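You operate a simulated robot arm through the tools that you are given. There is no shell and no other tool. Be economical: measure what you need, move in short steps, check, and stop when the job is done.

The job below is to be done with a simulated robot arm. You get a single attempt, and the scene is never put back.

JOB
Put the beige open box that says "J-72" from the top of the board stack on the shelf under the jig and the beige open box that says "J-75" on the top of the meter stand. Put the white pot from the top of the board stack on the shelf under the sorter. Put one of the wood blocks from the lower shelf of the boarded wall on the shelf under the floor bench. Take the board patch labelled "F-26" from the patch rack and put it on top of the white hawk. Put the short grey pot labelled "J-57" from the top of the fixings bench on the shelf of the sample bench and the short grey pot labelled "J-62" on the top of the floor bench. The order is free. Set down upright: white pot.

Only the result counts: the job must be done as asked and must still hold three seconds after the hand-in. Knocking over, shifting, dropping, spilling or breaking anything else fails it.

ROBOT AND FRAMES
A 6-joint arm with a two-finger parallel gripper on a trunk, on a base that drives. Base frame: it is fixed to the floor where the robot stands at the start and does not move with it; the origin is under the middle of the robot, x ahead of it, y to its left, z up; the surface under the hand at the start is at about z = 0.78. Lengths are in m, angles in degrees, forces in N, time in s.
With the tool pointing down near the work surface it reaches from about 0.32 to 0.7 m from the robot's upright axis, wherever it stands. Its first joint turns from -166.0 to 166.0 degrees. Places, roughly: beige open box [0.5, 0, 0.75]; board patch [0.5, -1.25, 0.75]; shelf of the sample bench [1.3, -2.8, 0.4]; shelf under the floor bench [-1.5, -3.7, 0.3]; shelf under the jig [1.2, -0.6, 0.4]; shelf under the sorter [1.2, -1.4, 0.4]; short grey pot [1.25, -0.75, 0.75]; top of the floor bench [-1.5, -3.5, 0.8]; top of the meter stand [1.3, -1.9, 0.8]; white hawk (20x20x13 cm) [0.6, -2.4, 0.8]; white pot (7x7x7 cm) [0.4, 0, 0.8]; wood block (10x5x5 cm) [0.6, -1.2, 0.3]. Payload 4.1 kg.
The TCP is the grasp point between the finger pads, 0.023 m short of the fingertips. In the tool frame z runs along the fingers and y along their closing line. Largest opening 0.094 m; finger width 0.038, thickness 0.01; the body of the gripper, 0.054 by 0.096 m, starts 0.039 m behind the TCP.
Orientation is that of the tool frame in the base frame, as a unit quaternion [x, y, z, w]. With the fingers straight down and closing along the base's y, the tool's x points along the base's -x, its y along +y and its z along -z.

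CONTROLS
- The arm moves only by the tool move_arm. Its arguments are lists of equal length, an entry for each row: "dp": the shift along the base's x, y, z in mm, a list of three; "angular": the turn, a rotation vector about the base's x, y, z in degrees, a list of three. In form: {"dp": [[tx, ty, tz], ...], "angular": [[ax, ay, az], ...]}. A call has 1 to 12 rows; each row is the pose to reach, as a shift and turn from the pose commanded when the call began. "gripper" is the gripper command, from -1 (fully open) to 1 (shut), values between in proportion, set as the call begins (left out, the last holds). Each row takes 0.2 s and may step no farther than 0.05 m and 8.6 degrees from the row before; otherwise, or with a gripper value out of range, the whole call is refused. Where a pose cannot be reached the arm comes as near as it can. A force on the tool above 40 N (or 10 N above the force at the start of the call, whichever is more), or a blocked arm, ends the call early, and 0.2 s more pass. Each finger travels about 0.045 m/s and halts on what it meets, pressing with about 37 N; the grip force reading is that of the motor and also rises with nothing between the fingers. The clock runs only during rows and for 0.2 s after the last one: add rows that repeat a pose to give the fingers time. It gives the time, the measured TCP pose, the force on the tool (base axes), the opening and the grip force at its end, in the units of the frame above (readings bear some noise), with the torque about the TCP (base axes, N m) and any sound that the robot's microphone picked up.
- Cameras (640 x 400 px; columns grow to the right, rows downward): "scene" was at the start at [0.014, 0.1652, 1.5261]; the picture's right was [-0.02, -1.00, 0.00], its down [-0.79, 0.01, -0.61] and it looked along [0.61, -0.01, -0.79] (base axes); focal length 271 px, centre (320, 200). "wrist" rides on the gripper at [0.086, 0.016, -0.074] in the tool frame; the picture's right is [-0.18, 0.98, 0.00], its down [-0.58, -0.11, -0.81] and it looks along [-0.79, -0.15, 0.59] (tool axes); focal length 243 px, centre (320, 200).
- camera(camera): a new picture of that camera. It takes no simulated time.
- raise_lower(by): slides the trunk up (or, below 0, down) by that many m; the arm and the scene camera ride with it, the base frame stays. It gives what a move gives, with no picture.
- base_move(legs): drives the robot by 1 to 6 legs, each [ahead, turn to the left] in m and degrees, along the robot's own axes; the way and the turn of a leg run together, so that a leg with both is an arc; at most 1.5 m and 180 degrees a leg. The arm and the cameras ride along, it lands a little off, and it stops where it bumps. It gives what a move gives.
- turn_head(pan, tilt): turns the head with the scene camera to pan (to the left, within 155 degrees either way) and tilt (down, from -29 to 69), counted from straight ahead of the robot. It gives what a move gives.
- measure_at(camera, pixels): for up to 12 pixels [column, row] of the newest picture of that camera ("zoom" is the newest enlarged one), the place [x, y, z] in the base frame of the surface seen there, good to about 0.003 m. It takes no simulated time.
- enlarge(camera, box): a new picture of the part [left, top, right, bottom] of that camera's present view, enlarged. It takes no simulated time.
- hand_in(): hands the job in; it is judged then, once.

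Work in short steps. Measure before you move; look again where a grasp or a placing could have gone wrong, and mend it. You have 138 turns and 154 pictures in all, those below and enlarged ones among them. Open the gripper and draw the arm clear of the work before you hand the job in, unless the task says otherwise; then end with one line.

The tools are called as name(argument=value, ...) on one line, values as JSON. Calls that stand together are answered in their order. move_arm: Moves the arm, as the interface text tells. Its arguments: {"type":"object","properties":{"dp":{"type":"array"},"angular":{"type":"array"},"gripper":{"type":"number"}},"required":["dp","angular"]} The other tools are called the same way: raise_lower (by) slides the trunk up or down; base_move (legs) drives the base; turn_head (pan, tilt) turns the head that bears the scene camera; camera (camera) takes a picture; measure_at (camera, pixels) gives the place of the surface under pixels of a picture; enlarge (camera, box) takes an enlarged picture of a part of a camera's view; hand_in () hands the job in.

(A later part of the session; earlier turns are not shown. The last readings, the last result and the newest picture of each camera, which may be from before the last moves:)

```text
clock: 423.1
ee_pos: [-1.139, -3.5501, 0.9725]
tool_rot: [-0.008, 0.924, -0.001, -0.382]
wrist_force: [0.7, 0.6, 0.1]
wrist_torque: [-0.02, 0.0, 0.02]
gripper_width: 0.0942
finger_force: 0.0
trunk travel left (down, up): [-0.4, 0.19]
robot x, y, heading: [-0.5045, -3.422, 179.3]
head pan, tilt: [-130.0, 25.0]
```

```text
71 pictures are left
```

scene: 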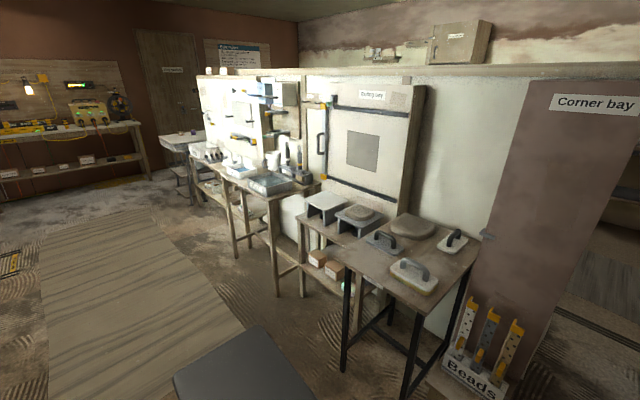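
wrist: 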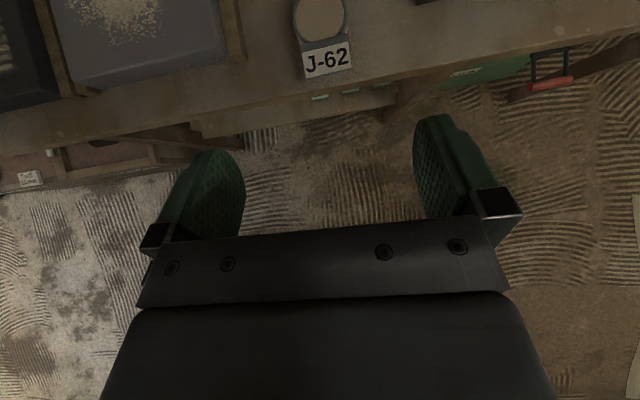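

J-62 stands on the floor bench; the bead rack and the white hawk (325,205) are visible. Next is the wood block: I drive to the boarded wall, facing it, with head toward the lower shelf.

base_move(legs=[[0.0, -89], [1.5, 0], [0.98, 0], [0, -90]])

turn_head(pan=5, tilt=35)

camera(camera="scene")

```text
clock: 442.6
ee_pos: [0.139, -0.8701, 0.9722]
tool_rot: [0.924, 0.001, 0.382, 0.002]
wrist_force: [-0.5, -0.3, 0.2]
wrist_torque: [-0.02, 0.02, -0.03]
gripper_width: 0.094
finger_force: 0.1
trunk travel left (down, up): [-0.4, 0.19]
robot x, y, heading: [-0.4961, -0.9883, -1.8]
head pan, tilt: [-130.0, 25.0]
```

```text
clock: 444.8
ee_pos: [0.1375, -0.8703, 0.9724]
tool_rot: [0.924, 0.001, 0.382, 0.002]
wrist_force: [-0.4, 0.0, -0.5]
wrist_torque: [-0.02, -0.03, 0.03]
gripper_width: 0.0942
finger_force: 0.0
trunk travel left (down, up): [-0.4, 0.19]
robot x, y, heading: [-0.4953, -0.9886, -1.8]
head pan, tilt: [5.0, 35.0]
```

```text
70 pictures are left
```

scene: 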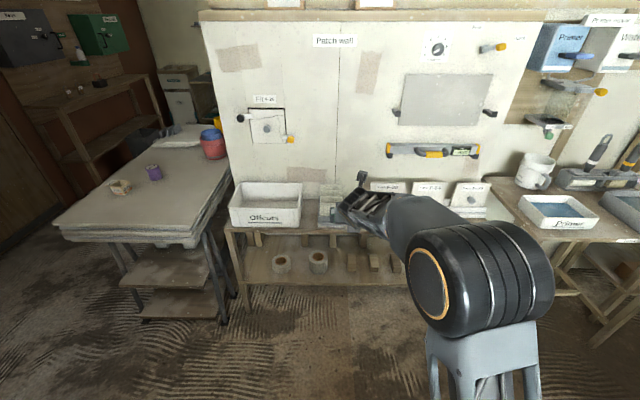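

I enlarge the rack and lower shelf to read labels and see the blocks.

enlarge(camera="scene", box=[300, 170, 520, 290])

measure_at(camera="scene", pixels=[[351, 262], [373, 263], [397, 258], [319, 262], [335, 272], [360, 275], [300, 230], [240, 222], [270, 278], [345, 240], [430, 192], [470, 197]])

camera(camera="wrist")

```text
2.91 times, centred on (410, 230) of scene
```

zoom: 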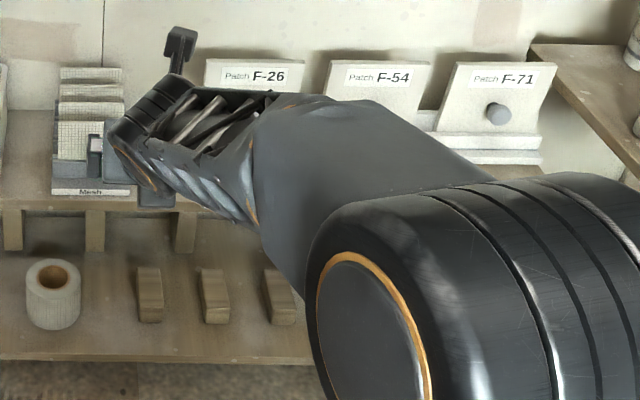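

```text
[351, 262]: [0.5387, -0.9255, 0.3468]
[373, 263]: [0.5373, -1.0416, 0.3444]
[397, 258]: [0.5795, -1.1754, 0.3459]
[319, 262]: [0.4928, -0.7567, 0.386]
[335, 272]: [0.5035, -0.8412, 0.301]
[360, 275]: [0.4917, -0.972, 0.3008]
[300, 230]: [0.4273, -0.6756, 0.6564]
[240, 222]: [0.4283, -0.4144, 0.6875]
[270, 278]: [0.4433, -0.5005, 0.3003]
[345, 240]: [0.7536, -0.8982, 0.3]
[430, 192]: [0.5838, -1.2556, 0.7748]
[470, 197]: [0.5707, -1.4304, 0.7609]
```

```text
68 pictures are left
```

wrist: 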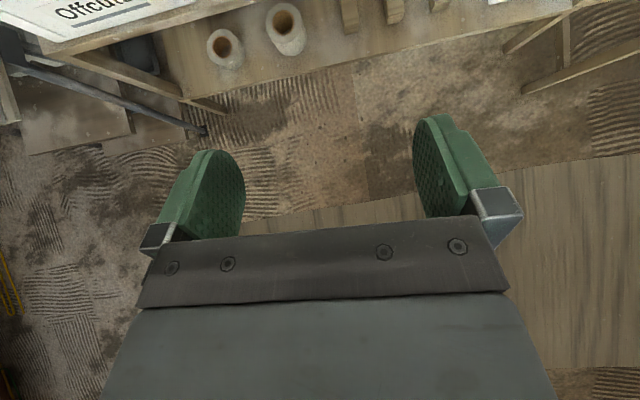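

F-26 is the leftmost leaning patch (label read). Blocks sit at y −0.925, −1.042, −1.175 on the shelf (z 0.30, tops 0.346). I lower the trunk and edge closer.

raise_lower(by=-0.4)

base_move(legs=[[0, -8], [0.2, 0], [0, 9.8]])

camera(camera="wrist")

camera(camera="scene")

```text
clock: 448.6
ee_pos: [0.1386, -0.8696, 0.5722]
tool_rot: [0.924, 0.001, 0.382, 0.002]
wrist_force: [0.8, -0.9, 0.7]
wrist_torque: [0.02, 0.01, 0.01]
gripper_width: 0.0941
finger_force: 0.0
trunk travel left (down, up): [0.0, 0.59]
robot x, y, heading: [-0.4959, -0.9917, -1.6]
head pan, tilt: [5.0, 35.0]
```

```text
clock: 451.6
ee_pos: [0.3311, -0.8886, 0.5729]
tool_rot: [0.924, 0.012, 0.382, -0.003]
wrist_force: [1.0, 0.9, -0.6]
wrist_torque: [-0.02, 0.0, 0.01]
gripper_width: 0.0944
finger_force: 0.0
trunk travel left (down, up): [0.0, 0.59]
robot x, y, heading: [-0.2998, -1.0233, -0.2]
head pan, tilt: [5.0, 35.0]
```

```text
67 pictures are left
```

wrist: 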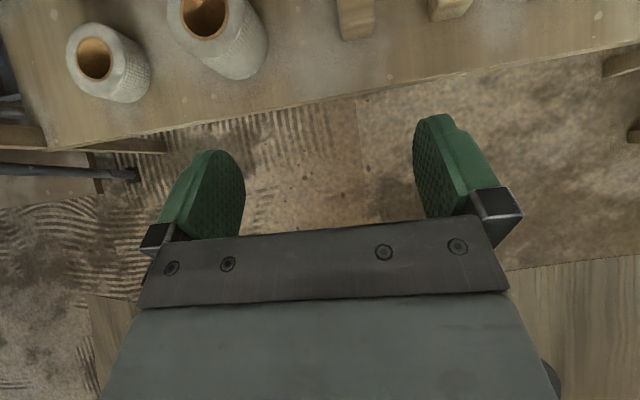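

```text
66 pictures are left
```

scene: 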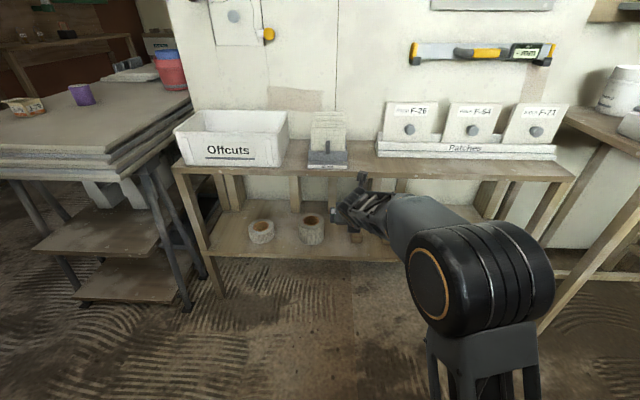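

I measure the upper ledge edge, the shelf's front edge and the first block.

measure_at(camera="wrist", pixels=[[355, 15], [355, 35], [340, 35], [372, 33], [445, 12], [300, 102], [235, 70], [355, 92]])

measure_at(camera="scene", pixels=[[330, 168], [330, 178], [355, 235], [270, 255], [400, 110], [410, 129], [415, 105], [430, 145], [435, 108], [385, 140], [440, 176], [396, 107]])

enlarge(camera="scene", box=[360, 85, 480, 185])

```text
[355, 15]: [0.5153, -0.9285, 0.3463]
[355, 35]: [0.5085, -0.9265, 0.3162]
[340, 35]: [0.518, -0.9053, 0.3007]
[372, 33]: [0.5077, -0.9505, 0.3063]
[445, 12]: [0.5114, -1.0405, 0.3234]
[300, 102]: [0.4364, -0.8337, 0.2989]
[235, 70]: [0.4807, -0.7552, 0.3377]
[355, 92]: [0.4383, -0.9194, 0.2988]
```

```text
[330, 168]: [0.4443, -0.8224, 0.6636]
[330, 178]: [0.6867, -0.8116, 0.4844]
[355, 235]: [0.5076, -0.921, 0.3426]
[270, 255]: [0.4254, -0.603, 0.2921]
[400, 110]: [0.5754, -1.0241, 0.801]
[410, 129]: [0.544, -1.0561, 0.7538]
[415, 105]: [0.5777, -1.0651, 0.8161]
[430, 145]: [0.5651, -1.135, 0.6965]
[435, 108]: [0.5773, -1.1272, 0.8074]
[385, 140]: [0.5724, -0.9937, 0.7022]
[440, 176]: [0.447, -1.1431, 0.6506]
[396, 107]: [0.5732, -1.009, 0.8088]
```

```text
4.00 times, centred on (420, 135) of scene
```

zoom: 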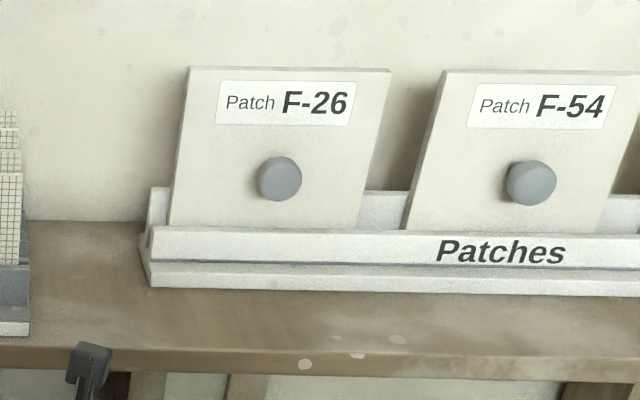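

Block 1: front face x≈0.508, y −0.905…−0.950, top 0.346; the ledge above is at z≈0.65. I lower the hand, align y, and drive ahead 0.12 m.

move_arm(dp=[[0, -10, -40], [0, -20, -80], [0, -30, -120], [0, -39, -153], [0, -39, -153]], angular=[[0, 0, 0], [0, 0, 0], [0, 0, 0], [0, 0, 0], [0, 0, 0]])

base_move(legs=[[0.12, 0]])

camera(camera="wrist")

```text
clock: 452.8
ee_pos: [0.3291, -0.9292, 0.4222]
tool_rot: [0.924, 0.011, 0.382, -0.003]
wrist_force: [-0.2, -0.2, -0.7]
wrist_torque: [-0.03, 0.0, 0.02]
gripper_width: 0.094
finger_force: 0.1
trunk travel left (down, up): [0.0, 0.59]
robot x, y, heading: [-0.3023, -1.0205, -0.2]
head pan, tilt: [5.0, 35.0]
```

```text
clock: 454.0
ee_pos: [0.4468, -0.9317, 0.4233]
tool_rot: [0.924, 0.01, 0.382, -0.002]
wrist_force: [-1.1, -0.3, -0.7]
wrist_torque: [-0.02, -0.02, -0.01]
gripper_width: 0.0942
finger_force: 0.2
trunk travel left (down, up): [0.0, 0.59]
robot x, y, heading: [-0.1803, -1.0219, -0.4]
head pan, tilt: [5.0, 35.0]
```

```text
64 pictures are left
```

wrist: 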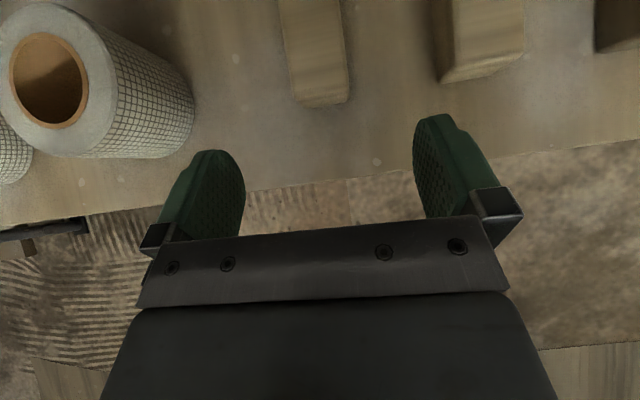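

Aligned. I approach along the tool axis to (0.537, −0.93, 0.335).

move_arm(dp=[[30, 1, -29], [60, 2, -58], [78, 2, -76], [90, 2, -88], [90, 2, -88]], angular=[[0, 0, 0], [0, 0, 0], [0, 0, 0], [0, 0, 0], [0, 0, 0]])

camera(camera="wrist")

```text
clock: 455.2
ee_pos: [0.5398, -0.9299, 0.3371]
tool_rot: [0.924, 0.01, 0.381, -0.002]
wrist_force: [-0.1, -0.5, -0.3]
wrist_torque: [0.0, 0.0, -0.02]
gripper_width: 0.0941
finger_force: 0.0
trunk travel left (down, up): [0.0, 0.59]
robot x, y, heading: [-0.1798, -1.0238, -0.3]
head pan, tilt: [5.0, 35.0]
```

```text
63 pictures are left
```

wrist: 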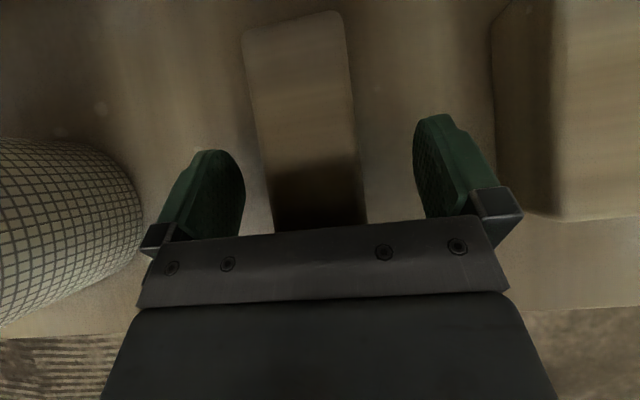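

The block lies between the fingers. I close, lift 40 mm and withdraw a little.

move_arm(dp=[[0, 0, 0], [0, 0, 0], [0, 0, 0], [0, 0, 0], [0, 0, 0], [0, 0, 0], [0, 0, 15], [0, 0, 40], [0, 0, 60]], angular=[[0, 0, 0], [0, 0, 0], [0, 0, 0], [0, 0, 0], [0, 0, 0], [0, 0, 0], [0, 0, 0], [0, 0, 0], [0, 0, 0]], gripper=1)

camera(camera="wrist")

```text
clock: 457.2
ee_pos: [0.5403, -0.9286, 0.3963]
tool_rot: [0.924, 0.012, 0.382, -0.003]
wrist_force: [-0.2, 0.3, -0.2]
wrist_torque: [0.04, 0.06, 0.01]
gripper_width: 0.0445
finger_force: 36.4
trunk travel left (down, up): [0.0, 0.59]
robot x, y, heading: [-0.1796, -1.0191, -0.4]
head pan, tilt: [5.0, 35.0]
```

```text
62 pictures are left
```

wrist: 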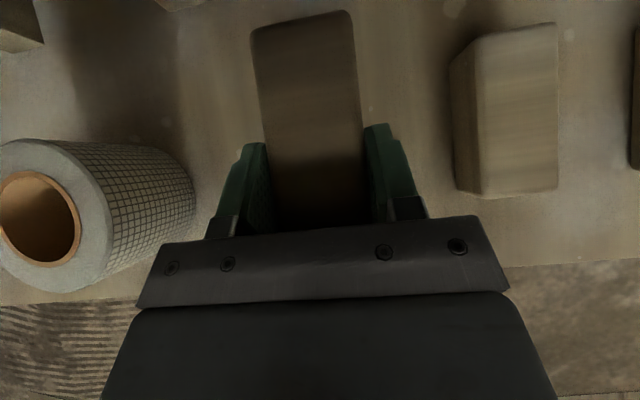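

The block is held (0.0445 m wide). I back off, raise the trunk, and drive to the floor bench.

base_move(legs=[[-0.2, 0]])

raise_lower(by=0.4)

base_move(legs=[[0, -88], [1.5, 0], [1.16, 0], [0, -91.6]])

turn_head(pan=10, tilt=38)

camera(camera="scene")

```text
clock: 458.8
ee_pos: [0.3327, -0.9296, 0.3963]
tool_rot: [0.924, 0.01, 0.382, -0.001]
wrist_force: [0.5, -0.1, -1.3]
wrist_torque: [-0.02, 0.02, -0.02]
gripper_width: 0.0446
finger_force: 37.3
trunk travel left (down, up): [0.0, 0.59]
robot x, y, heading: [-0.3867, -1.0223, -0.2]
head pan, tilt: [5.0, 35.0]
```

```text
clock: 462.6
ee_pos: [0.3343, -0.9285, 0.7956]
tool_rot: [0.924, 0.011, 0.382, -0.003]
wrist_force: [0.6, 0.6, -1.2]
wrist_torque: [0.01, 0.01, -0.02]
gripper_width: 0.0446
finger_force: 36.9
trunk travel left (down, up): [-0.4, 0.19]
robot x, y, heading: [-0.3892, -1.0213, -0.3]
head pan, tilt: [5.0, 35.0]
```

```text
clock: 482.8
ee_pos: [-0.8991, -3.7629, 0.7962]
tool_rot: [-0.048, 0.923, -0.018, -0.381]
wrist_force: [0.6, 0.4, -0.4]
wrist_torque: [0.01, 0.01, 0.01]
gripper_width: 0.0445
finger_force: 37.1
trunk travel left (down, up): [-0.4, 0.19]
robot x, y, heading: [-0.1886, -3.6139, -176.1]
head pan, tilt: [5.0, 35.0]
```

```text
clock: 483.5
ee_pos: [-0.8984, -3.7626, 0.7961]
tool_rot: [-0.049, 0.923, -0.018, -0.381]
wrist_force: [-0.4, -0.2, -2.1]
wrist_torque: [-0.01, -0.02, -0.03]
gripper_width: 0.0445
finger_force: 37.2
trunk travel left (down, up): [-0.4, 0.19]
robot x, y, heading: [-0.1878, -3.6124, -175.6]
head pan, tilt: [10.0, 38.0]
```

```text
61 pictures are left
```

scene: 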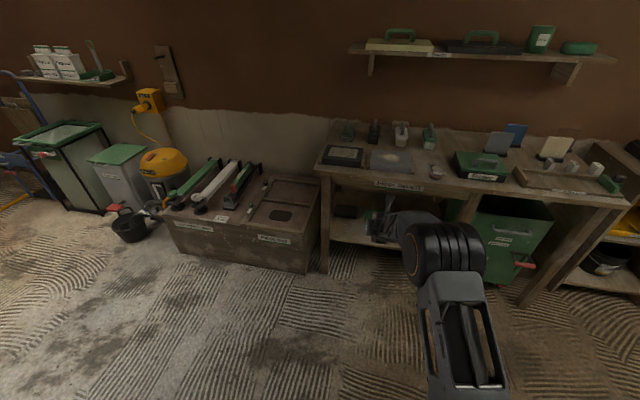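

Robot faces the bench about 4° off. I correct the heading and lower the trunk.

base_move(legs=[[0.0, -4.2]])

raise_lower(by=-0.4)

turn_head(pan=10, tilt=25)

camera(camera="scene")

enlarge(camera="scene", box=[290, 150, 470, 300])

```text
clock: 484.4
ee_pos: [-0.9087, -3.7094, 0.7953]
tool_rot: [-0.013, 0.924, -0.004, -0.382]
wrist_force: [-0.5, -0.5, -0.8]
wrist_torque: [-0.01, -0.02, -0.01]
gripper_width: 0.0449
finger_force: 36.5
trunk travel left (down, up): [-0.4, 0.19]
robot x, y, heading: [-0.1885, -3.6063, -180.0]
head pan, tilt: [10.0, 38.0]
```

```text
clock: 488.2
ee_pos: [-0.9085, -3.7102, 0.396]
tool_rot: [-0.014, 0.924, -0.004, -0.382]
wrist_force: [-0.3, -0.6, -1.1]
wrist_torque: [-0.01, 0.01, -0.01]
gripper_width: 0.0446
finger_force: 37.3
trunk travel left (down, up): [0.0, 0.59]
robot x, y, heading: [-0.1898, -3.6127, -180.2]
head pan, tilt: [10.0, 38.0]
```

```text
clock: 488.9
ee_pos: [-0.9084, -3.7099, 0.396]
tool_rot: [-0.014, 0.924, -0.004, -0.382]
wrist_force: [-0.1, 0.5, -0.9]
wrist_torque: [-0.01, -0.03, 0.01]
gripper_width: 0.0442
finger_force: 37.0
trunk travel left (down, up): [0.0, 0.59]
robot x, y, heading: [-0.1853, -3.6121, -180.1]
head pan, tilt: [10.0, 25.0]
```

```text
60 pictures are left
```

scene: 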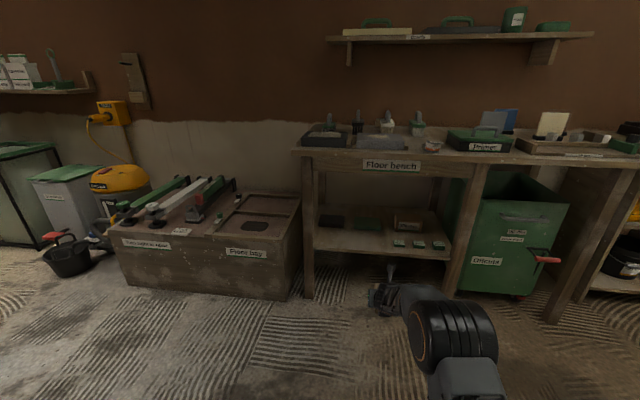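

```text
2.67 times, centred on (380, 225) of scene
```

zoom: 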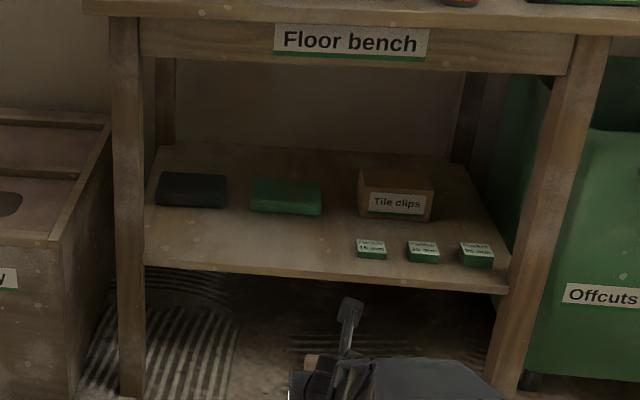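

I measure the shelf's free front-left area and the pads behind it.

measure_at(camera="zoom", pixels=[[260, 250], [260, 272], [225, 205], [285, 213], [320, 213], [358, 257], [165, 262], [200, 240], [300, 235], [135, 250], [260, 280], [350, 60]])

```text
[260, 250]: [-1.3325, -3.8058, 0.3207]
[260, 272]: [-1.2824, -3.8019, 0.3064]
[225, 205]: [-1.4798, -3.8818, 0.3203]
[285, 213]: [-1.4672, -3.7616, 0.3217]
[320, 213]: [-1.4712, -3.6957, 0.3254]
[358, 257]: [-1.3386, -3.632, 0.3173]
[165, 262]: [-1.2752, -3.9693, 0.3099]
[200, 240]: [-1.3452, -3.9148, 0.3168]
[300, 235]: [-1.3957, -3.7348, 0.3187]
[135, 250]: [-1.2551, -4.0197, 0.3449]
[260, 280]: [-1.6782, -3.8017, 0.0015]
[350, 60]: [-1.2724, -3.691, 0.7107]
```

Free: x −1.28…−1.47 at y≈−3.79. I shift the hand to y −3.79 and drive ahead 0.40 m.

move_arm(dp=[[0, -27, 0], [0, -54, 5], [0, -80, 10], [0, -80, 10]], angular=[[0, 0, 0], [0, 0, 0], [0, 0, 0], [0, 0, 0]])

base_move(legs=[[0.4, 0]])

camera(camera="wrist")

```text
clock: 489.9
ee_pos: [-0.9087, -3.7893, 0.4041]
tool_rot: [-0.013, 0.924, -0.004, -0.381]
wrist_force: [0.6, -1.2, -1.6]
wrist_torque: [-0.02, 0.0, -0.02]
gripper_width: 0.0447
finger_force: 37.2
trunk travel left (down, up): [0.0, 0.59]
robot x, y, heading: [-0.1864, -3.6082, -180.0]
head pan, tilt: [10.0, 25.0]
```

```text
clock: 492.4
ee_pos: [-1.3069, -3.8021, 0.404]
tool_rot: [-0.02, 0.924, -0.007, -0.382]
wrist_force: [-0.2, -0.6, -1.2]
wrist_torque: [0.04, -0.06, -0.05]
gripper_width: 0.0446
finger_force: 37.1
trunk travel left (down, up): [0.0, 0.59]
robot x, y, heading: [-0.5858, -3.6127, -179.6]
head pan, tilt: [10.0, 25.0]
```

```text
58 pictures are left
```

wrist: 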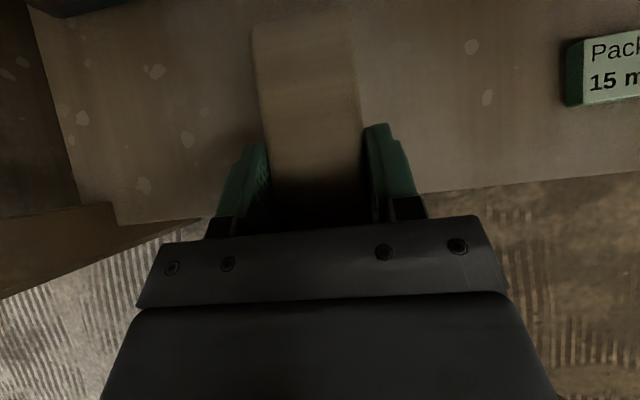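

Good. I move in 38 mm and lower to contact (~0.355).

move_arm(dp=[[-38, 0, 0], [-38, 0, -20], [-38, 0, -36], [-38, 0, -45], [-38, 0, -49], [-38, 0, -49]], angular=[[0, 0, 0], [0, 0, 0], [0, 0, 0], [0, 0, 0], [0, 0, 0], [0, 0, 0]])

```text
clock: 493.8
ee_pos: [-1.3434, -3.8006, 0.3562]
tool_rot: [-0.019, 0.924, -0.005, -0.382]
wrist_force: [0.2, 0.4, -1.1]
wrist_torque: [0.02, -0.01, -0.04]
gripper_width: 0.0448
finger_force: 37.2
trunk travel left (down, up): [0.0, 0.59]
robot x, y, heading: [-0.5871, -3.6097, -179.0]
head pan, tilt: [10.0, 25.0]
```

No contact yet; I lower 3 mm more.

move_arm(dp=[[0, 0, -2], [0, 0, -3], [0, 0, -3]], angular=[[0, 0, 0], [0, 0, 0], [0, 0, 0]])

```text
clock: 494.6
ee_pos: [-1.3447, -3.8016, 0.3555]
tool_rot: [-0.019, 0.923, -0.006, -0.383]
wrist_force: [0.1, 1.4, 8.0]
wrist_torque: [-0.22, -0.33, -0.01]
gripper_width: 0.0446
finger_force: 37.1
trunk travel left (down, up): [0.0, 0.59]
robot x, y, heading: [-0.5871, -3.6125, -179.2]
head pan, tilt: [10.0, 25.0]
```

Contact (8 N). Open and withdraw along the tool axis, then check.

move_arm(dp=[[0, 0, 1], [0, 0, 1], [0, 0, 1], [0, 0, 1], [0, 0, 1], [0, 0, 1], [22, 0, 22], [47, 0, 47], [75, 0, 70], [110, 0, 85], [150, 0, 90]], angular=[[0, 0, 0], [0, 0, 0], [0, 0, 0], [0, 0, 0], [0, 0, 0], [0, 0, 0], [0, 0, 0], [0, 0, 0], [0, 0, 0], [0, 0, 0], [0, 0, 0]], gripper=-1)

camera(camera="wrist")

```text
clock: 497.0
ee_pos: [-1.1958, -3.8023, 0.443]
tool_rot: [-0.019, 0.924, -0.005, -0.382]
wrist_force: [-0.3, 0.5, 0.3]
wrist_torque: [-0.01, 0.04, 0.01]
gripper_width: 0.0942
finger_force: 0.0
trunk travel left (down, up): [0.0, 0.59]
robot x, y, heading: [-0.5838, -3.6142, -179.1]
head pan, tilt: [10.0, 25.0]
```

```text
57 pictures are left
```

wrist: 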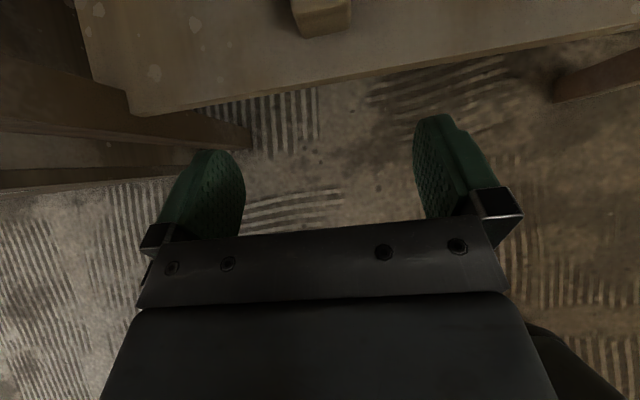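

The block rests on the shelf. Last item: F-26. I back off, raise the trunk, drive toward the wall and look at the white hawk on the way.

base_move(legs=[[-0.3, 0]])

raise_lower(by=0.4)

base_move(legs=[[0, -91], [1.15, 0]])

turn_head(pan=-90, tilt=30)

camera(camera="scene")

```text
clock: 499.1
ee_pos: [-0.8915, -3.7962, 0.444]
tool_rot: [-0.017, 0.924, -0.005, -0.382]
wrist_force: [-0.2, 0.6, -0.6]
wrist_torque: [-0.05, 0.02, -0.03]
gripper_width: 0.0941
finger_force: 0.1
trunk travel left (down, up): [0.0, 0.59]
robot x, y, heading: [-0.2826, -3.6112, -179.3]
head pan, tilt: [10.0, 25.0]
```

```text
clock: 502.9
ee_pos: [-0.8925, -3.7975, 0.8437]
tool_rot: [-0.018, 0.924, -0.005, -0.381]
wrist_force: [0.3, 0.0, 0.2]
wrist_torque: [-0.01, 0.0, -0.03]
gripper_width: 0.094
finger_force: 0.1
trunk travel left (down, up): [-0.4, 0.19]
robot x, y, heading: [-0.2818, -3.6091, -179.4]
head pan, tilt: [10.0, 25.0]
```

```text
clock: 512.7
ee_pos: [-0.3403, -1.8632, 0.844]
tool_rot: [0.667, 0.64, 0.276, -0.263]
wrist_force: [0.2, -0.4, 0.4]
wrist_torque: [0.03, -0.01, -0.03]
gripper_width: 0.0939
finger_force: 0.1
trunk travel left (down, up): [-0.4, 0.19]
robot x, y, heading: [-0.2048, -2.4844, 85.8]
head pan, tilt: [10.0, 25.0]
```

```text
clock: 514.4
ee_pos: [-0.3411, -1.8629, 0.845]
tool_rot: [0.667, 0.64, 0.277, -0.263]
wrist_force: [0.4, 0.2, -0.7]
wrist_torque: [0.0, 0.02, -0.01]
gripper_width: 0.094
finger_force: 0.1
trunk travel left (down, up): [-0.4, 0.19]
robot x, y, heading: [-0.2056, -2.4885, 85.6]
head pan, tilt: [-90.0, 30.0]
```

```text
56 pictures are left
```

scene: 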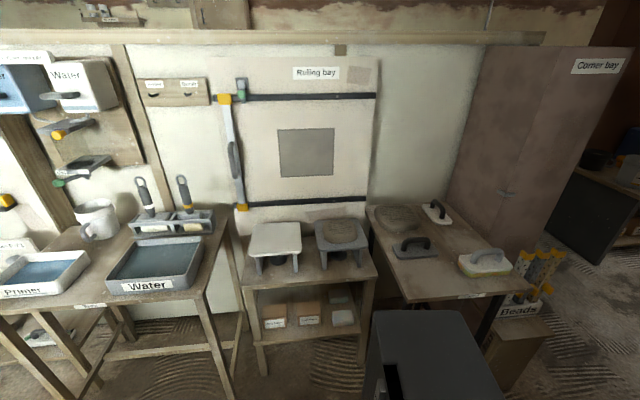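

The white hawk is at (277,238). I measure its top plate.

measure_at(camera="scene", pixels=[[277, 238], [256, 248], [298, 248], [258, 226], [297, 226], [248, 250], [302, 250], [277, 250], [318, 235], [277, 272], [345, 230], [230, 270]])

enlarge(camera="scene", box=[220, 200, 380, 290])

```text
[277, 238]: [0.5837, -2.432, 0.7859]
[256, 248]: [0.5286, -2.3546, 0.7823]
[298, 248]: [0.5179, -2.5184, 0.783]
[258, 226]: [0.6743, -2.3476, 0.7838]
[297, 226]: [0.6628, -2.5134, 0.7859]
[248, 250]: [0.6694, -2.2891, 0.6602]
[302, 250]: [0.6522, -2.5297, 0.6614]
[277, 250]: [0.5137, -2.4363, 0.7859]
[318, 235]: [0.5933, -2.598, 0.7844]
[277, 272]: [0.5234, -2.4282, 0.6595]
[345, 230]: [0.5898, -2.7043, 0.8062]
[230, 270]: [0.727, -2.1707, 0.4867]
```

```text
4.00 times, centred on (300, 245) of scene
```

zoom: 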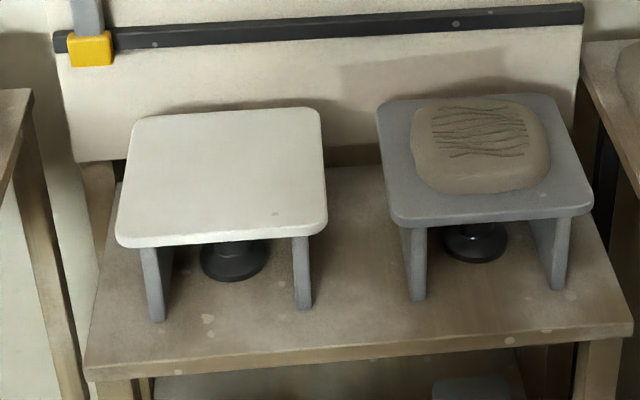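

White hawk top: z 0.785, centre (0.595,−2.435). I go on to the patch rack, keeping x≈−0.32.

base_move(legs=[[0, 9.4], [1.3, 0], [0, -95]])

turn_head(pan=0, tilt=35)

camera(camera="scene")

camera(camera="wrist")

```text
clock: 525.6
ee_pos: [0.2499, -0.9694, 0.8434]
tool_rot: [0.923, 0.046, 0.381, -0.018]
wrist_force: [0.9, -0.3, 0.3]
wrist_torque: [-0.03, 0.01, 0.01]
gripper_width: 0.0939
finger_force: 0.1
trunk travel left (down, up): [-0.4, 0.19]
robot x, y, heading: [-0.3444, -1.1903, 3.9]
head pan, tilt: [-90.0, 30.0]
```

```text
clock: 527.2
ee_pos: [0.2503, -0.969, 0.8445]
tool_rot: [0.923, 0.046, 0.38, -0.018]
wrist_force: [0.8, -1.0, 0.4]
wrist_torque: [0.0, -0.04, -0.01]
gripper_width: 0.094
finger_force: 0.0
trunk travel left (down, up): [-0.4, 0.19]
robot x, y, heading: [-0.3486, -1.1882, 4.2]
head pan, tilt: [0.0, 35.0]
```

```text
54 pictures are left
```

scene: 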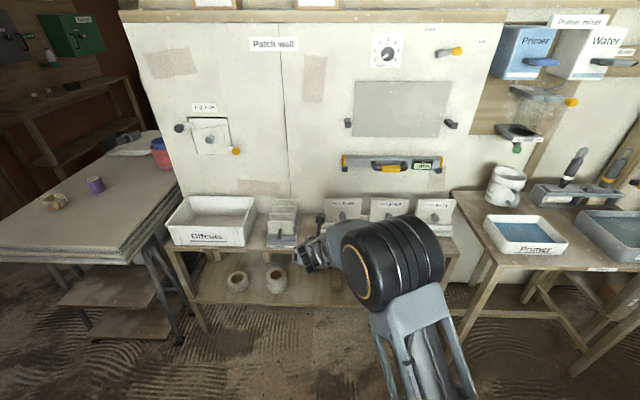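

```text
53 pictures are left
```

wrist: 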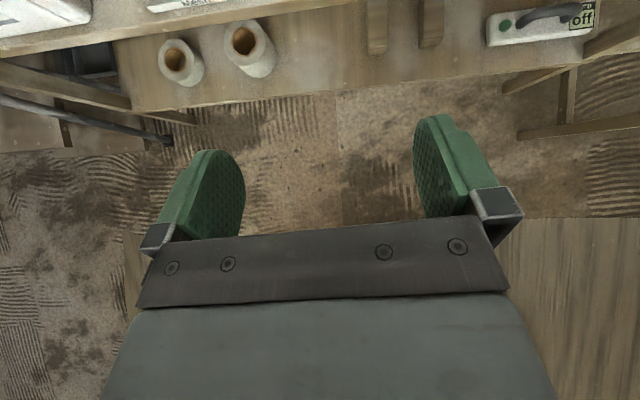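

I correct the heading by −4°, then swing the tool up to horizontal at knob height.

base_move(legs=[[0, -4.1]])

move_arm(dp=[[0, 0, 0], [0, 0, 0], [0, -10, -10], [0, -20, -25], [0, -30, -40], [0, -36, -60], [0, -36, -80], [0, -36, -80]], angular=[[0, -7.5, 0], [0, -15, 0], [0, -22.5, 0], [0, -30, 0], [0, -37.5, 0], [0, -45, 0], [0, -45, 0], [0, -45, 0]])

camera(camera="wrist")

camera(camera="scene")

```text
clock: 528.1
ee_pos: [0.2646, -1.0113, 0.8417]
tool_rot: [0.924, 0.013, 0.383, -0.004]
wrist_force: [0.3, -0.7, 0.0]
wrist_torque: [0.02, -0.01, 0.0]
gripper_width: 0.0938
finger_force: 0.0
trunk travel left (down, up): [-0.4, 0.19]
robot x, y, heading: [-0.3445, -1.1919, -0.1]
head pan, tilt: [0.0, 35.0]
```

```text
clock: 529.9
ee_pos: [0.2645, -1.0485, 0.7627]
tool_rot: [0.707, 0.013, 0.707, 0.002]
wrist_force: [0.5, 0.5, 0.4]
wrist_torque: [-0.02, -0.01, 0.0]
gripper_width: 0.0937
finger_force: 0.2
trunk travel left (down, up): [-0.4, 0.19]
robot x, y, heading: [-0.3503, -1.1942, 0.1]
head pan, tilt: [0.0, 35.0]
```

```text
52 pictures are left
```

wrist: 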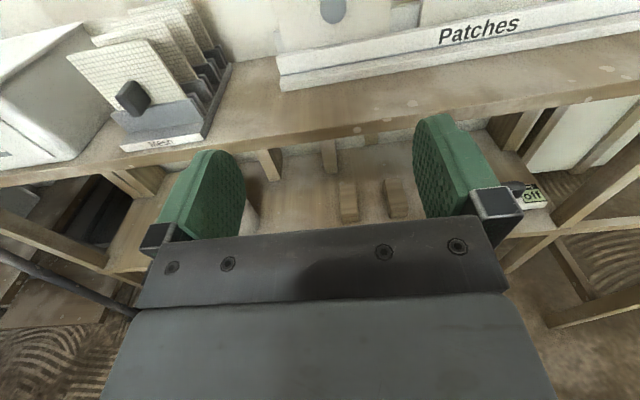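

```text
51 pictures are left
```

scene: 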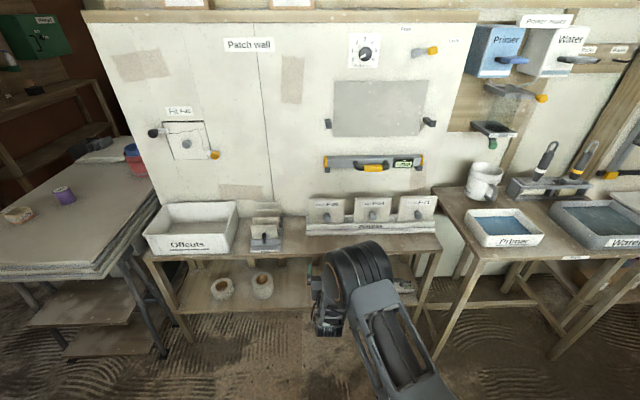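

Now a clear view of the rack. I enlarge F-26 and measure its knob and edges.

enlarge(camera="scene", box=[290, 180, 390, 250])

measure_at(camera="wrist", pixels=[[333, 10], [320, 12], [345, 12], [333, 23], [300, 15], [365, 10], [285, 30], [400, 10], [300, 50], [300, 68]])

```text
5.71 times, centred on (340, 215) of scene
```

zoom: 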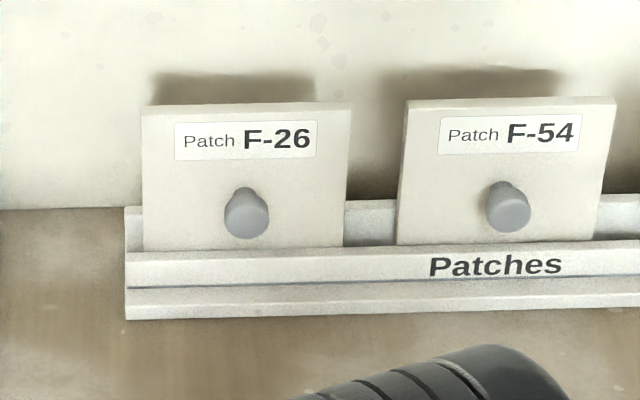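

```text
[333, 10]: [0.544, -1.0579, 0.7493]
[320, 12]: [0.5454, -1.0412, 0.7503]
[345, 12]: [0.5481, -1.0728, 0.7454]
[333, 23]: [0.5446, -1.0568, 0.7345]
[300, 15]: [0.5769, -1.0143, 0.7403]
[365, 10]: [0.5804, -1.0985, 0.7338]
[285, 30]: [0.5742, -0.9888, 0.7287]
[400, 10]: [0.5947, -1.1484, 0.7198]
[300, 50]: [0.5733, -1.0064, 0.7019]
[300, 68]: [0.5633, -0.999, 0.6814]
```

measure_at(camera="zoom", pixels=[[246, 215], [225, 215], [267, 215], [246, 195], [246, 236], [145, 112], [345, 110], [340, 240], [150, 240], [245, 165], [246, 243], [250, 103]])

```text
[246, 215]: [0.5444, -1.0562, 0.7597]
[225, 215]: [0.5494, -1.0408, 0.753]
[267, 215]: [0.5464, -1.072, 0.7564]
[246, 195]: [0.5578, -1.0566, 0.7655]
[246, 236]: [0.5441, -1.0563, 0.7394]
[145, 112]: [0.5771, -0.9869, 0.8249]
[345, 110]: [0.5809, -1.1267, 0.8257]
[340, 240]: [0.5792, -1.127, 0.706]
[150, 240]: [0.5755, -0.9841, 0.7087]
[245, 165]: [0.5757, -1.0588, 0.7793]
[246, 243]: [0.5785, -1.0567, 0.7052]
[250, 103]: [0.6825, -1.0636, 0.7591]
```

F-26: board y −0.986…−1.127, face x 0.577, top 0.825; knob Ø31 mm centred (y −1.0565, z 0.75), end at x 0.544. I align and drive ahead 0.2 m.

move_arm(dp=[[0, -8, -12], [0, -8, -12]], angular=[[0, 0, 0], [0, 0, 0]])

base_move(legs=[[0.19, 0]])

camera(camera="wrist")

camera(camera="scene")

```text
clock: 530.5
ee_pos: [0.2648, -1.0571, 0.7515]
tool_rot: [0.707, 0.013, 0.707, 0.001]
wrist_force: [-0.2, 0.1, -0.6]
wrist_torque: [0.02, 0.02, -0.01]
gripper_width: 0.094
finger_force: 0.1
trunk travel left (down, up): [-0.4, 0.19]
robot x, y, heading: [-0.3443, -1.1914, -0.4]
head pan, tilt: [0.0, 35.0]
```

```text
clock: 532.0
ee_pos: [0.4509, -1.0584, 0.7512]
tool_rot: [0.707, 0.012, 0.707, 0.002]
wrist_force: [-0.1, -0.8, 0.1]
wrist_torque: [0.0, 0.01, 0.04]
gripper_width: 0.0942
finger_force: 0.0
trunk travel left (down, up): [-0.4, 0.19]
robot x, y, heading: [-0.1596, -1.195, -0.2]
head pan, tilt: [0.0, 35.0]
```

```text
49 pictures are left
```

wrist: 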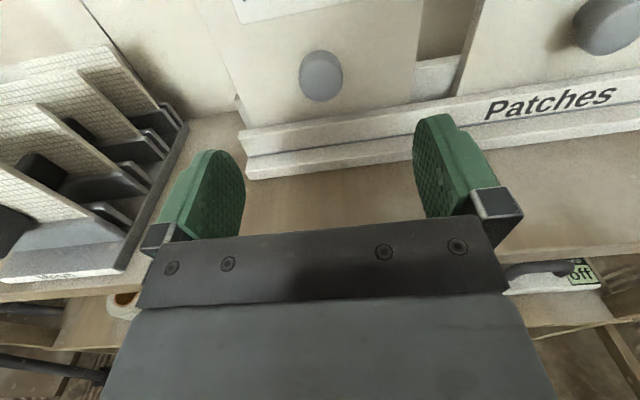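

```text
48 pictures are left
```

scene: 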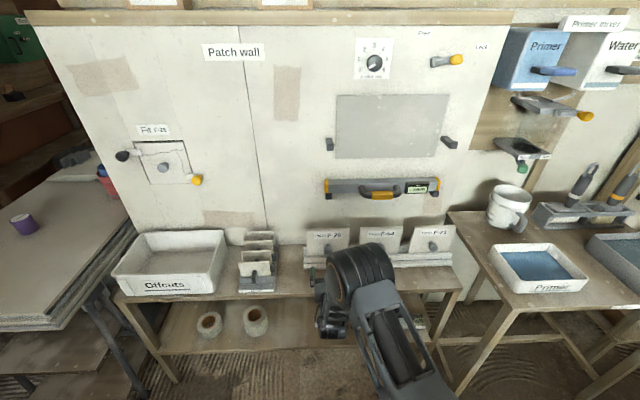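

Knob is lined up. I advance 98 mm straight in.

move_arm(dp=[[30, 1, 0], [60, 1, 0], [85, 1, 0], [98, 1, -1], [98, 1, -1]], angular=[[0, 0, 0], [0, 0, 0], [0, 0, 0], [0, 0, 0], [0, 0, 0]])

camera(camera="wrist")

```text
clock: 533.2
ee_pos: [0.5497, -1.0558, 0.7512]
tool_rot: [0.707, 0.012, 0.707, 0.002]
wrist_force: [0.3, -0.3, -0.2]
wrist_torque: [0.0, -0.01, 0.01]
gripper_width: 0.0941
finger_force: 0.0
trunk travel left (down, up): [-0.4, 0.19]
robot x, y, heading: [-0.161, -1.1924, -0.4]
head pan, tilt: [0.0, 35.0]
```

```text
47 pictures are left
```

wrist: 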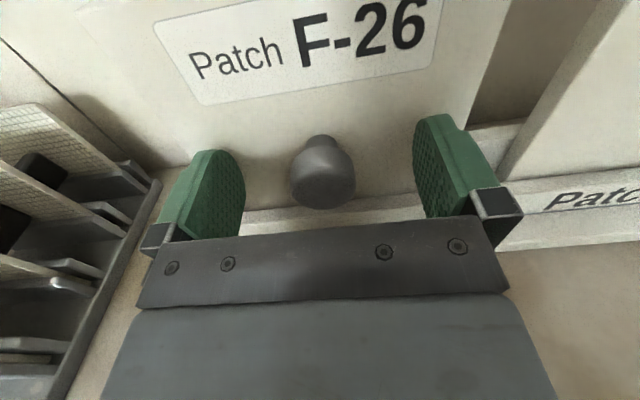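

The knob is between the fingers. I close, then lift 70 mm straight up out of the channel.

move_arm(dp=[[0, 0, 0], [0, 0, 0], [0, 0, 0], [0, 0, 0], [0, 0, 0], [0, 0, 0], [0, 0, 0], [0, 0, 15], [0, 0, 35], [0, 0, 60], [0, 0, 80]], angular=[[0, 0, 0], [0, 0, 0], [0, 0, 0], [0, 0, 0], [0, 0, 0], [0, 0, 0], [0, 0, 0], [0, 0, 0], [0, 0, 0], [0, 0, 0], [0, 0, 0]], gripper=1)

camera(camera="wrist")

camera(camera="scene")

```text
clock: 535.6
ee_pos: [0.5528, -1.0579, 0.8291]
tool_rot: [0.708, 0.012, 0.706, 0.002]
wrist_force: [-0.5, -0.1, -1.8]
wrist_torque: [-0.04, 0.1, 0.0]
gripper_width: 0.0317
finger_force: 36.6
trunk travel left (down, up): [-0.4, 0.19]
robot x, y, heading: [-0.1601, -1.1929, -0.1]
head pan, tilt: [0.0, 35.0]
```

```text
46 pictures are left
```

wrist: 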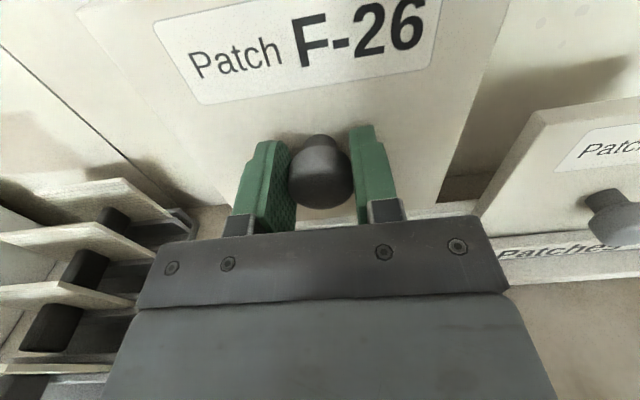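

```text
45 pictures are left
```

scene: 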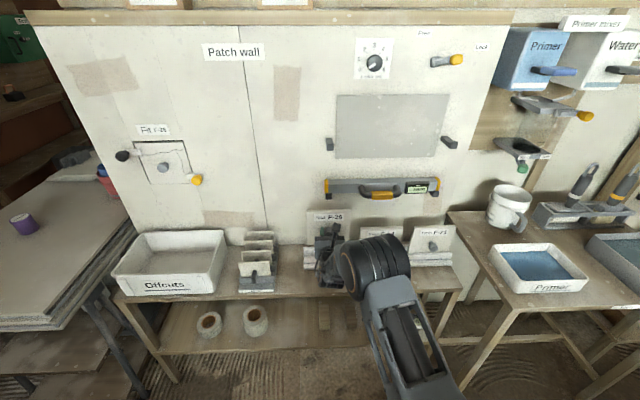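

F-26 is out of the channel and held. I back off and drive to the white hawk.

base_move(legs=[[-0.27, 0]])

raise_lower(by=0.15)

base_move(legs=[[0, -90], [1.37, 0], [0, 90]])

camera(camera="scene")

```text
clock: 537.5
ee_pos: [0.2852, -1.0569, 0.8307]
tool_rot: [0.708, 0.012, 0.707, 0.002]
wrist_force: [-0.3, -0.1, -3.1]
wrist_torque: [0.02, 0.1, 0.04]
gripper_width: 0.0315
finger_force: 36.6
trunk travel left (down, up): [-0.4, 0.19]
robot x, y, heading: [-0.4306, -1.1928, 0.2]
head pan, tilt: [0.0, 35.0]
```

```text
clock: 539.3
ee_pos: [0.2857, -1.0571, 0.98]
tool_rot: [0.708, 0.013, 0.706, 0.003]
wrist_force: [0.3, -0.3, -2.5]
wrist_torque: [0.01, 0.08, 0.02]
gripper_width: 0.0311
finger_force: 37.3
trunk travel left (down, up): [-0.55, 0.04]
robot x, y, heading: [-0.4318, -1.1923, 0.2]
head pan, tilt: [0.0, 35.0]
```

```text
clock: 553.8
ee_pos: [0.237, -2.4525, 0.9801]
tool_rot: [0.708, -0.001, 0.706, 0.016]
wrist_force: [0.4, 1.0, -1.6]
wrist_torque: [0.0, 0.05, 0.01]
gripper_width: 0.0316
finger_force: 36.5
trunk travel left (down, up): [-0.55, 0.04]
robot x, y, heading: [-0.4796, -2.5634, -2.1]
head pan, tilt: [0.0, 35.0]
```

```text
44 pictures are left
```

scene: 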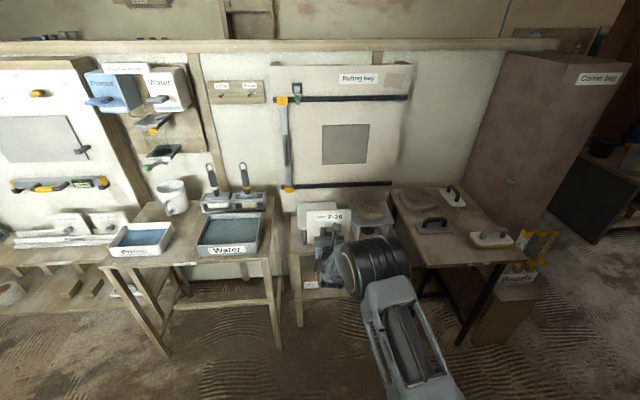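

I check the stands' legs for base clearance before driving in.

measure_at(camera="scene", pixels=[[280, 345], [300, 322], [462, 340], [165, 352], [320, 290], [420, 262], [258, 240], [305, 232], [410, 205], [500, 340], [275, 262], [520, 250]])

move_arm(dp=[[0, 0, 0], [0, 0, 0], [0, 0, 0], [0, 0, 0], [0, 0, 0], [0, 0, 0], [0, 0, 0], [0, 0, 0], [0, 0, 0], [0, 0, 0], [0, 0, 0], [0, 0, 0]], angular=[[0, 8.2, 0], [0, 16.4, 0], [0, 24.6, 0], [0, 32.8, 0], [0, 41, 0], [0, 49.2, 0], [0, 57.4, 0], [0, 65.6, 0], [0, 73.8, 0], [0, 82, 0], [0, 90, 0], [0, 90, 0]])

camera(camera="wrist")

```text
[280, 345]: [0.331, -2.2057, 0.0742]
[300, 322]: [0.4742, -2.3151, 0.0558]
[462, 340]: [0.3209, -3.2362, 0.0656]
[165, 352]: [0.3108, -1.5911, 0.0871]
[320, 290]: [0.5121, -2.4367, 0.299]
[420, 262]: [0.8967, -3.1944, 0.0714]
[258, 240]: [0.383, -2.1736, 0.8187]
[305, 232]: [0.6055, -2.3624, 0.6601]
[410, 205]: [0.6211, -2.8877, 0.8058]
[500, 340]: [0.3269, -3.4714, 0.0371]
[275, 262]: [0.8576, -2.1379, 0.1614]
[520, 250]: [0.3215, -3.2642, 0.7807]
```

```text
clock: 556.4
ee_pos: [0.2195, -2.4554, 0.9791]
tool_rot: [1.0, 0.011, -0.001, 0.012]
wrist_force: [0.7, 0.7, -2.4]
wrist_torque: [0.01, 0.01, -0.01]
gripper_width: 0.0312
finger_force: 36.7
out of reach, approached as far as the arm can: row 11, 12
trunk travel left (down, up): [-0.55, 0.04]
robot x, y, heading: [-0.4821, -2.5593, -1.9]
head pan, tilt: [0.0, 35.0]
```

```text
43 pictures are left
```

wrist: 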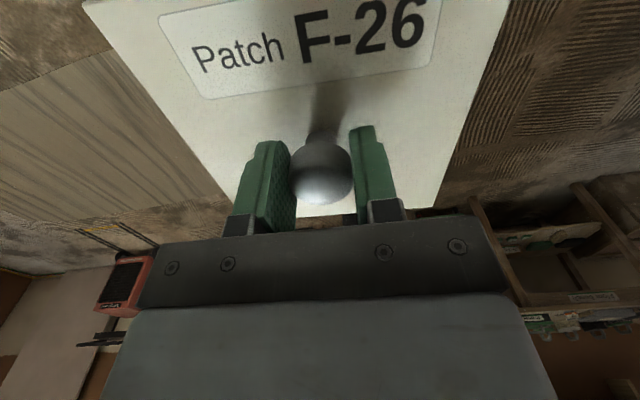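

The patch is now face-up below the hand, flat. Legs start at x≈0.31, so the base can go to x≈−0.05. I pull the hand in 60 mm and drive ahead 0.43 m.

move_arm(dp=[[-20, 0, 0], [-40, 0, 0], [-60, 0, 0], [-60, 0, 0]], angular=[[0, 0, 0], [0, 0, 0], [0, 0, 0], [0, 0, 0]])

base_move(legs=[[0, 2], [0.42, 0]])

turn_head(pan=0, tilt=48)

camera(camera="scene")

```text
clock: 557.4
ee_pos: [0.1577, -2.4545, 0.9795]
tool_rot: [1.0, 0.011, -0.002, 0.011]
wrist_force: [0.1, -0.7, -1.3]
wrist_torque: [0.0, -0.02, 0.01]
gripper_width: 0.0314
finger_force: 36.5
trunk travel left (down, up): [-0.55, 0.04]
robot x, y, heading: [-0.4817, -2.5591, -2.3]
head pan, tilt: [0.0, 35.0]
```

```text
clock: 560.4
ee_pos: [0.5834, -2.435, 0.9796]
tool_rot: [1.0, 0.028, -0.001, 0.012]
wrist_force: [0.5, -0.4, -2.5]
wrist_torque: [0.02, 0.0, 0.01]
gripper_width: 0.0313
finger_force: 37.0
trunk travel left (down, up): [-0.55, 0.04]
robot x, y, heading: [-0.0503, -2.5613, -0.3]
head pan, tilt: [0.0, 35.0]
```

```text
clock: 561.2
ee_pos: [0.5839, -2.4343, 0.9784]
tool_rot: [1.0, 0.028, -0.001, 0.011]
wrist_force: [-0.7, -0.8, -2.7]
wrist_torque: [-0.02, 0.03, 0.02]
gripper_width: 0.0315
finger_force: 36.9
trunk travel left (down, up): [-0.55, 0.04]
robot x, y, heading: [-0.0518, -2.5635, -0.3]
head pan, tilt: [0.0, 48.0]
```

```text
42 pictures are left
```

scene: 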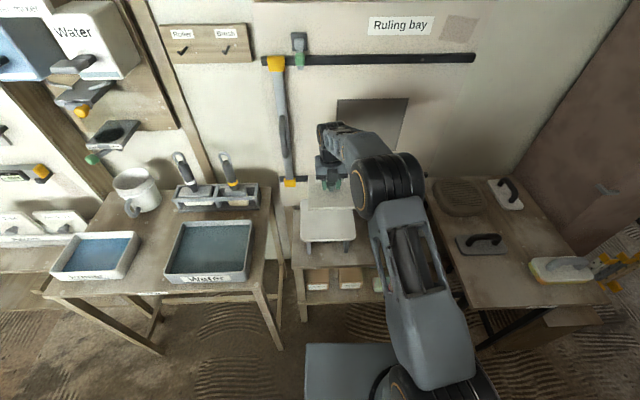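

TCP is over the hawk's centre. I level out 1.3° and lower to about 0.85.

move_arm(dp=[[5, 0, -40], [9, 0, -80], [9, 0, -110], [9, 0, -130], [9, 0, -130]], angular=[[0.7, 0, 0], [1.3, 0, 0], [1.3, 0, 0], [1.3, 0, 0], [1.3, 0, 0]])

camera(camera="scene")

enlarge(camera="scene", box=[280, 150, 400, 260])

```text
clock: 562.4
ee_pos: [0.5918, -2.4363, 0.8487]
tool_rot: [1.0, 0.028, 0.0, 0.0]
wrist_force: [0.2, 0.5, -2.4]
wrist_torque: [-0.01, -0.03, 0.02]
gripper_width: 0.0313
finger_force: 37.2
trunk travel left (down, up): [-0.55, 0.04]
robot x, y, heading: [-0.0523, -2.5647, -0.4]
head pan, tilt: [0.0, 48.0]
```

```text
41 pictures are left
```

scene: 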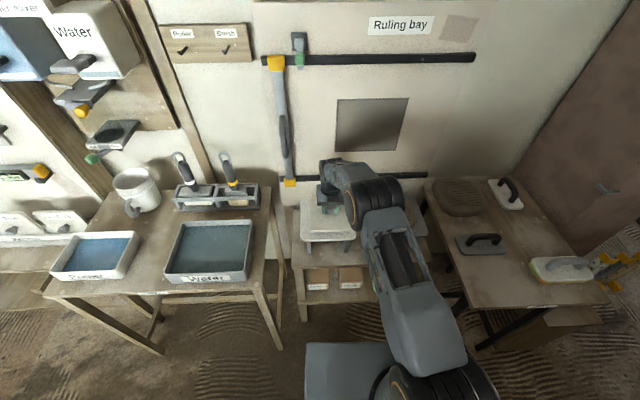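

```text
3.64 times, centred on (340, 205) of scene
```

zoom: 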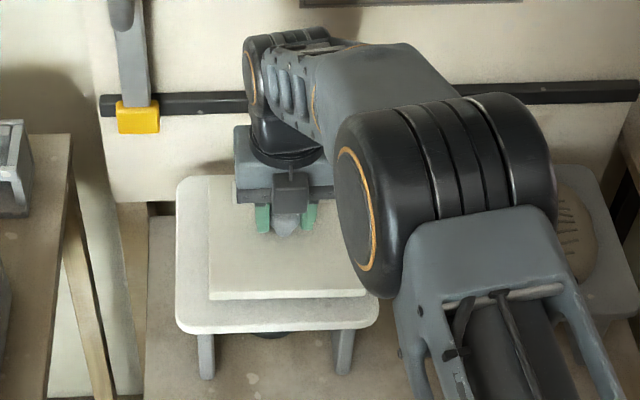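

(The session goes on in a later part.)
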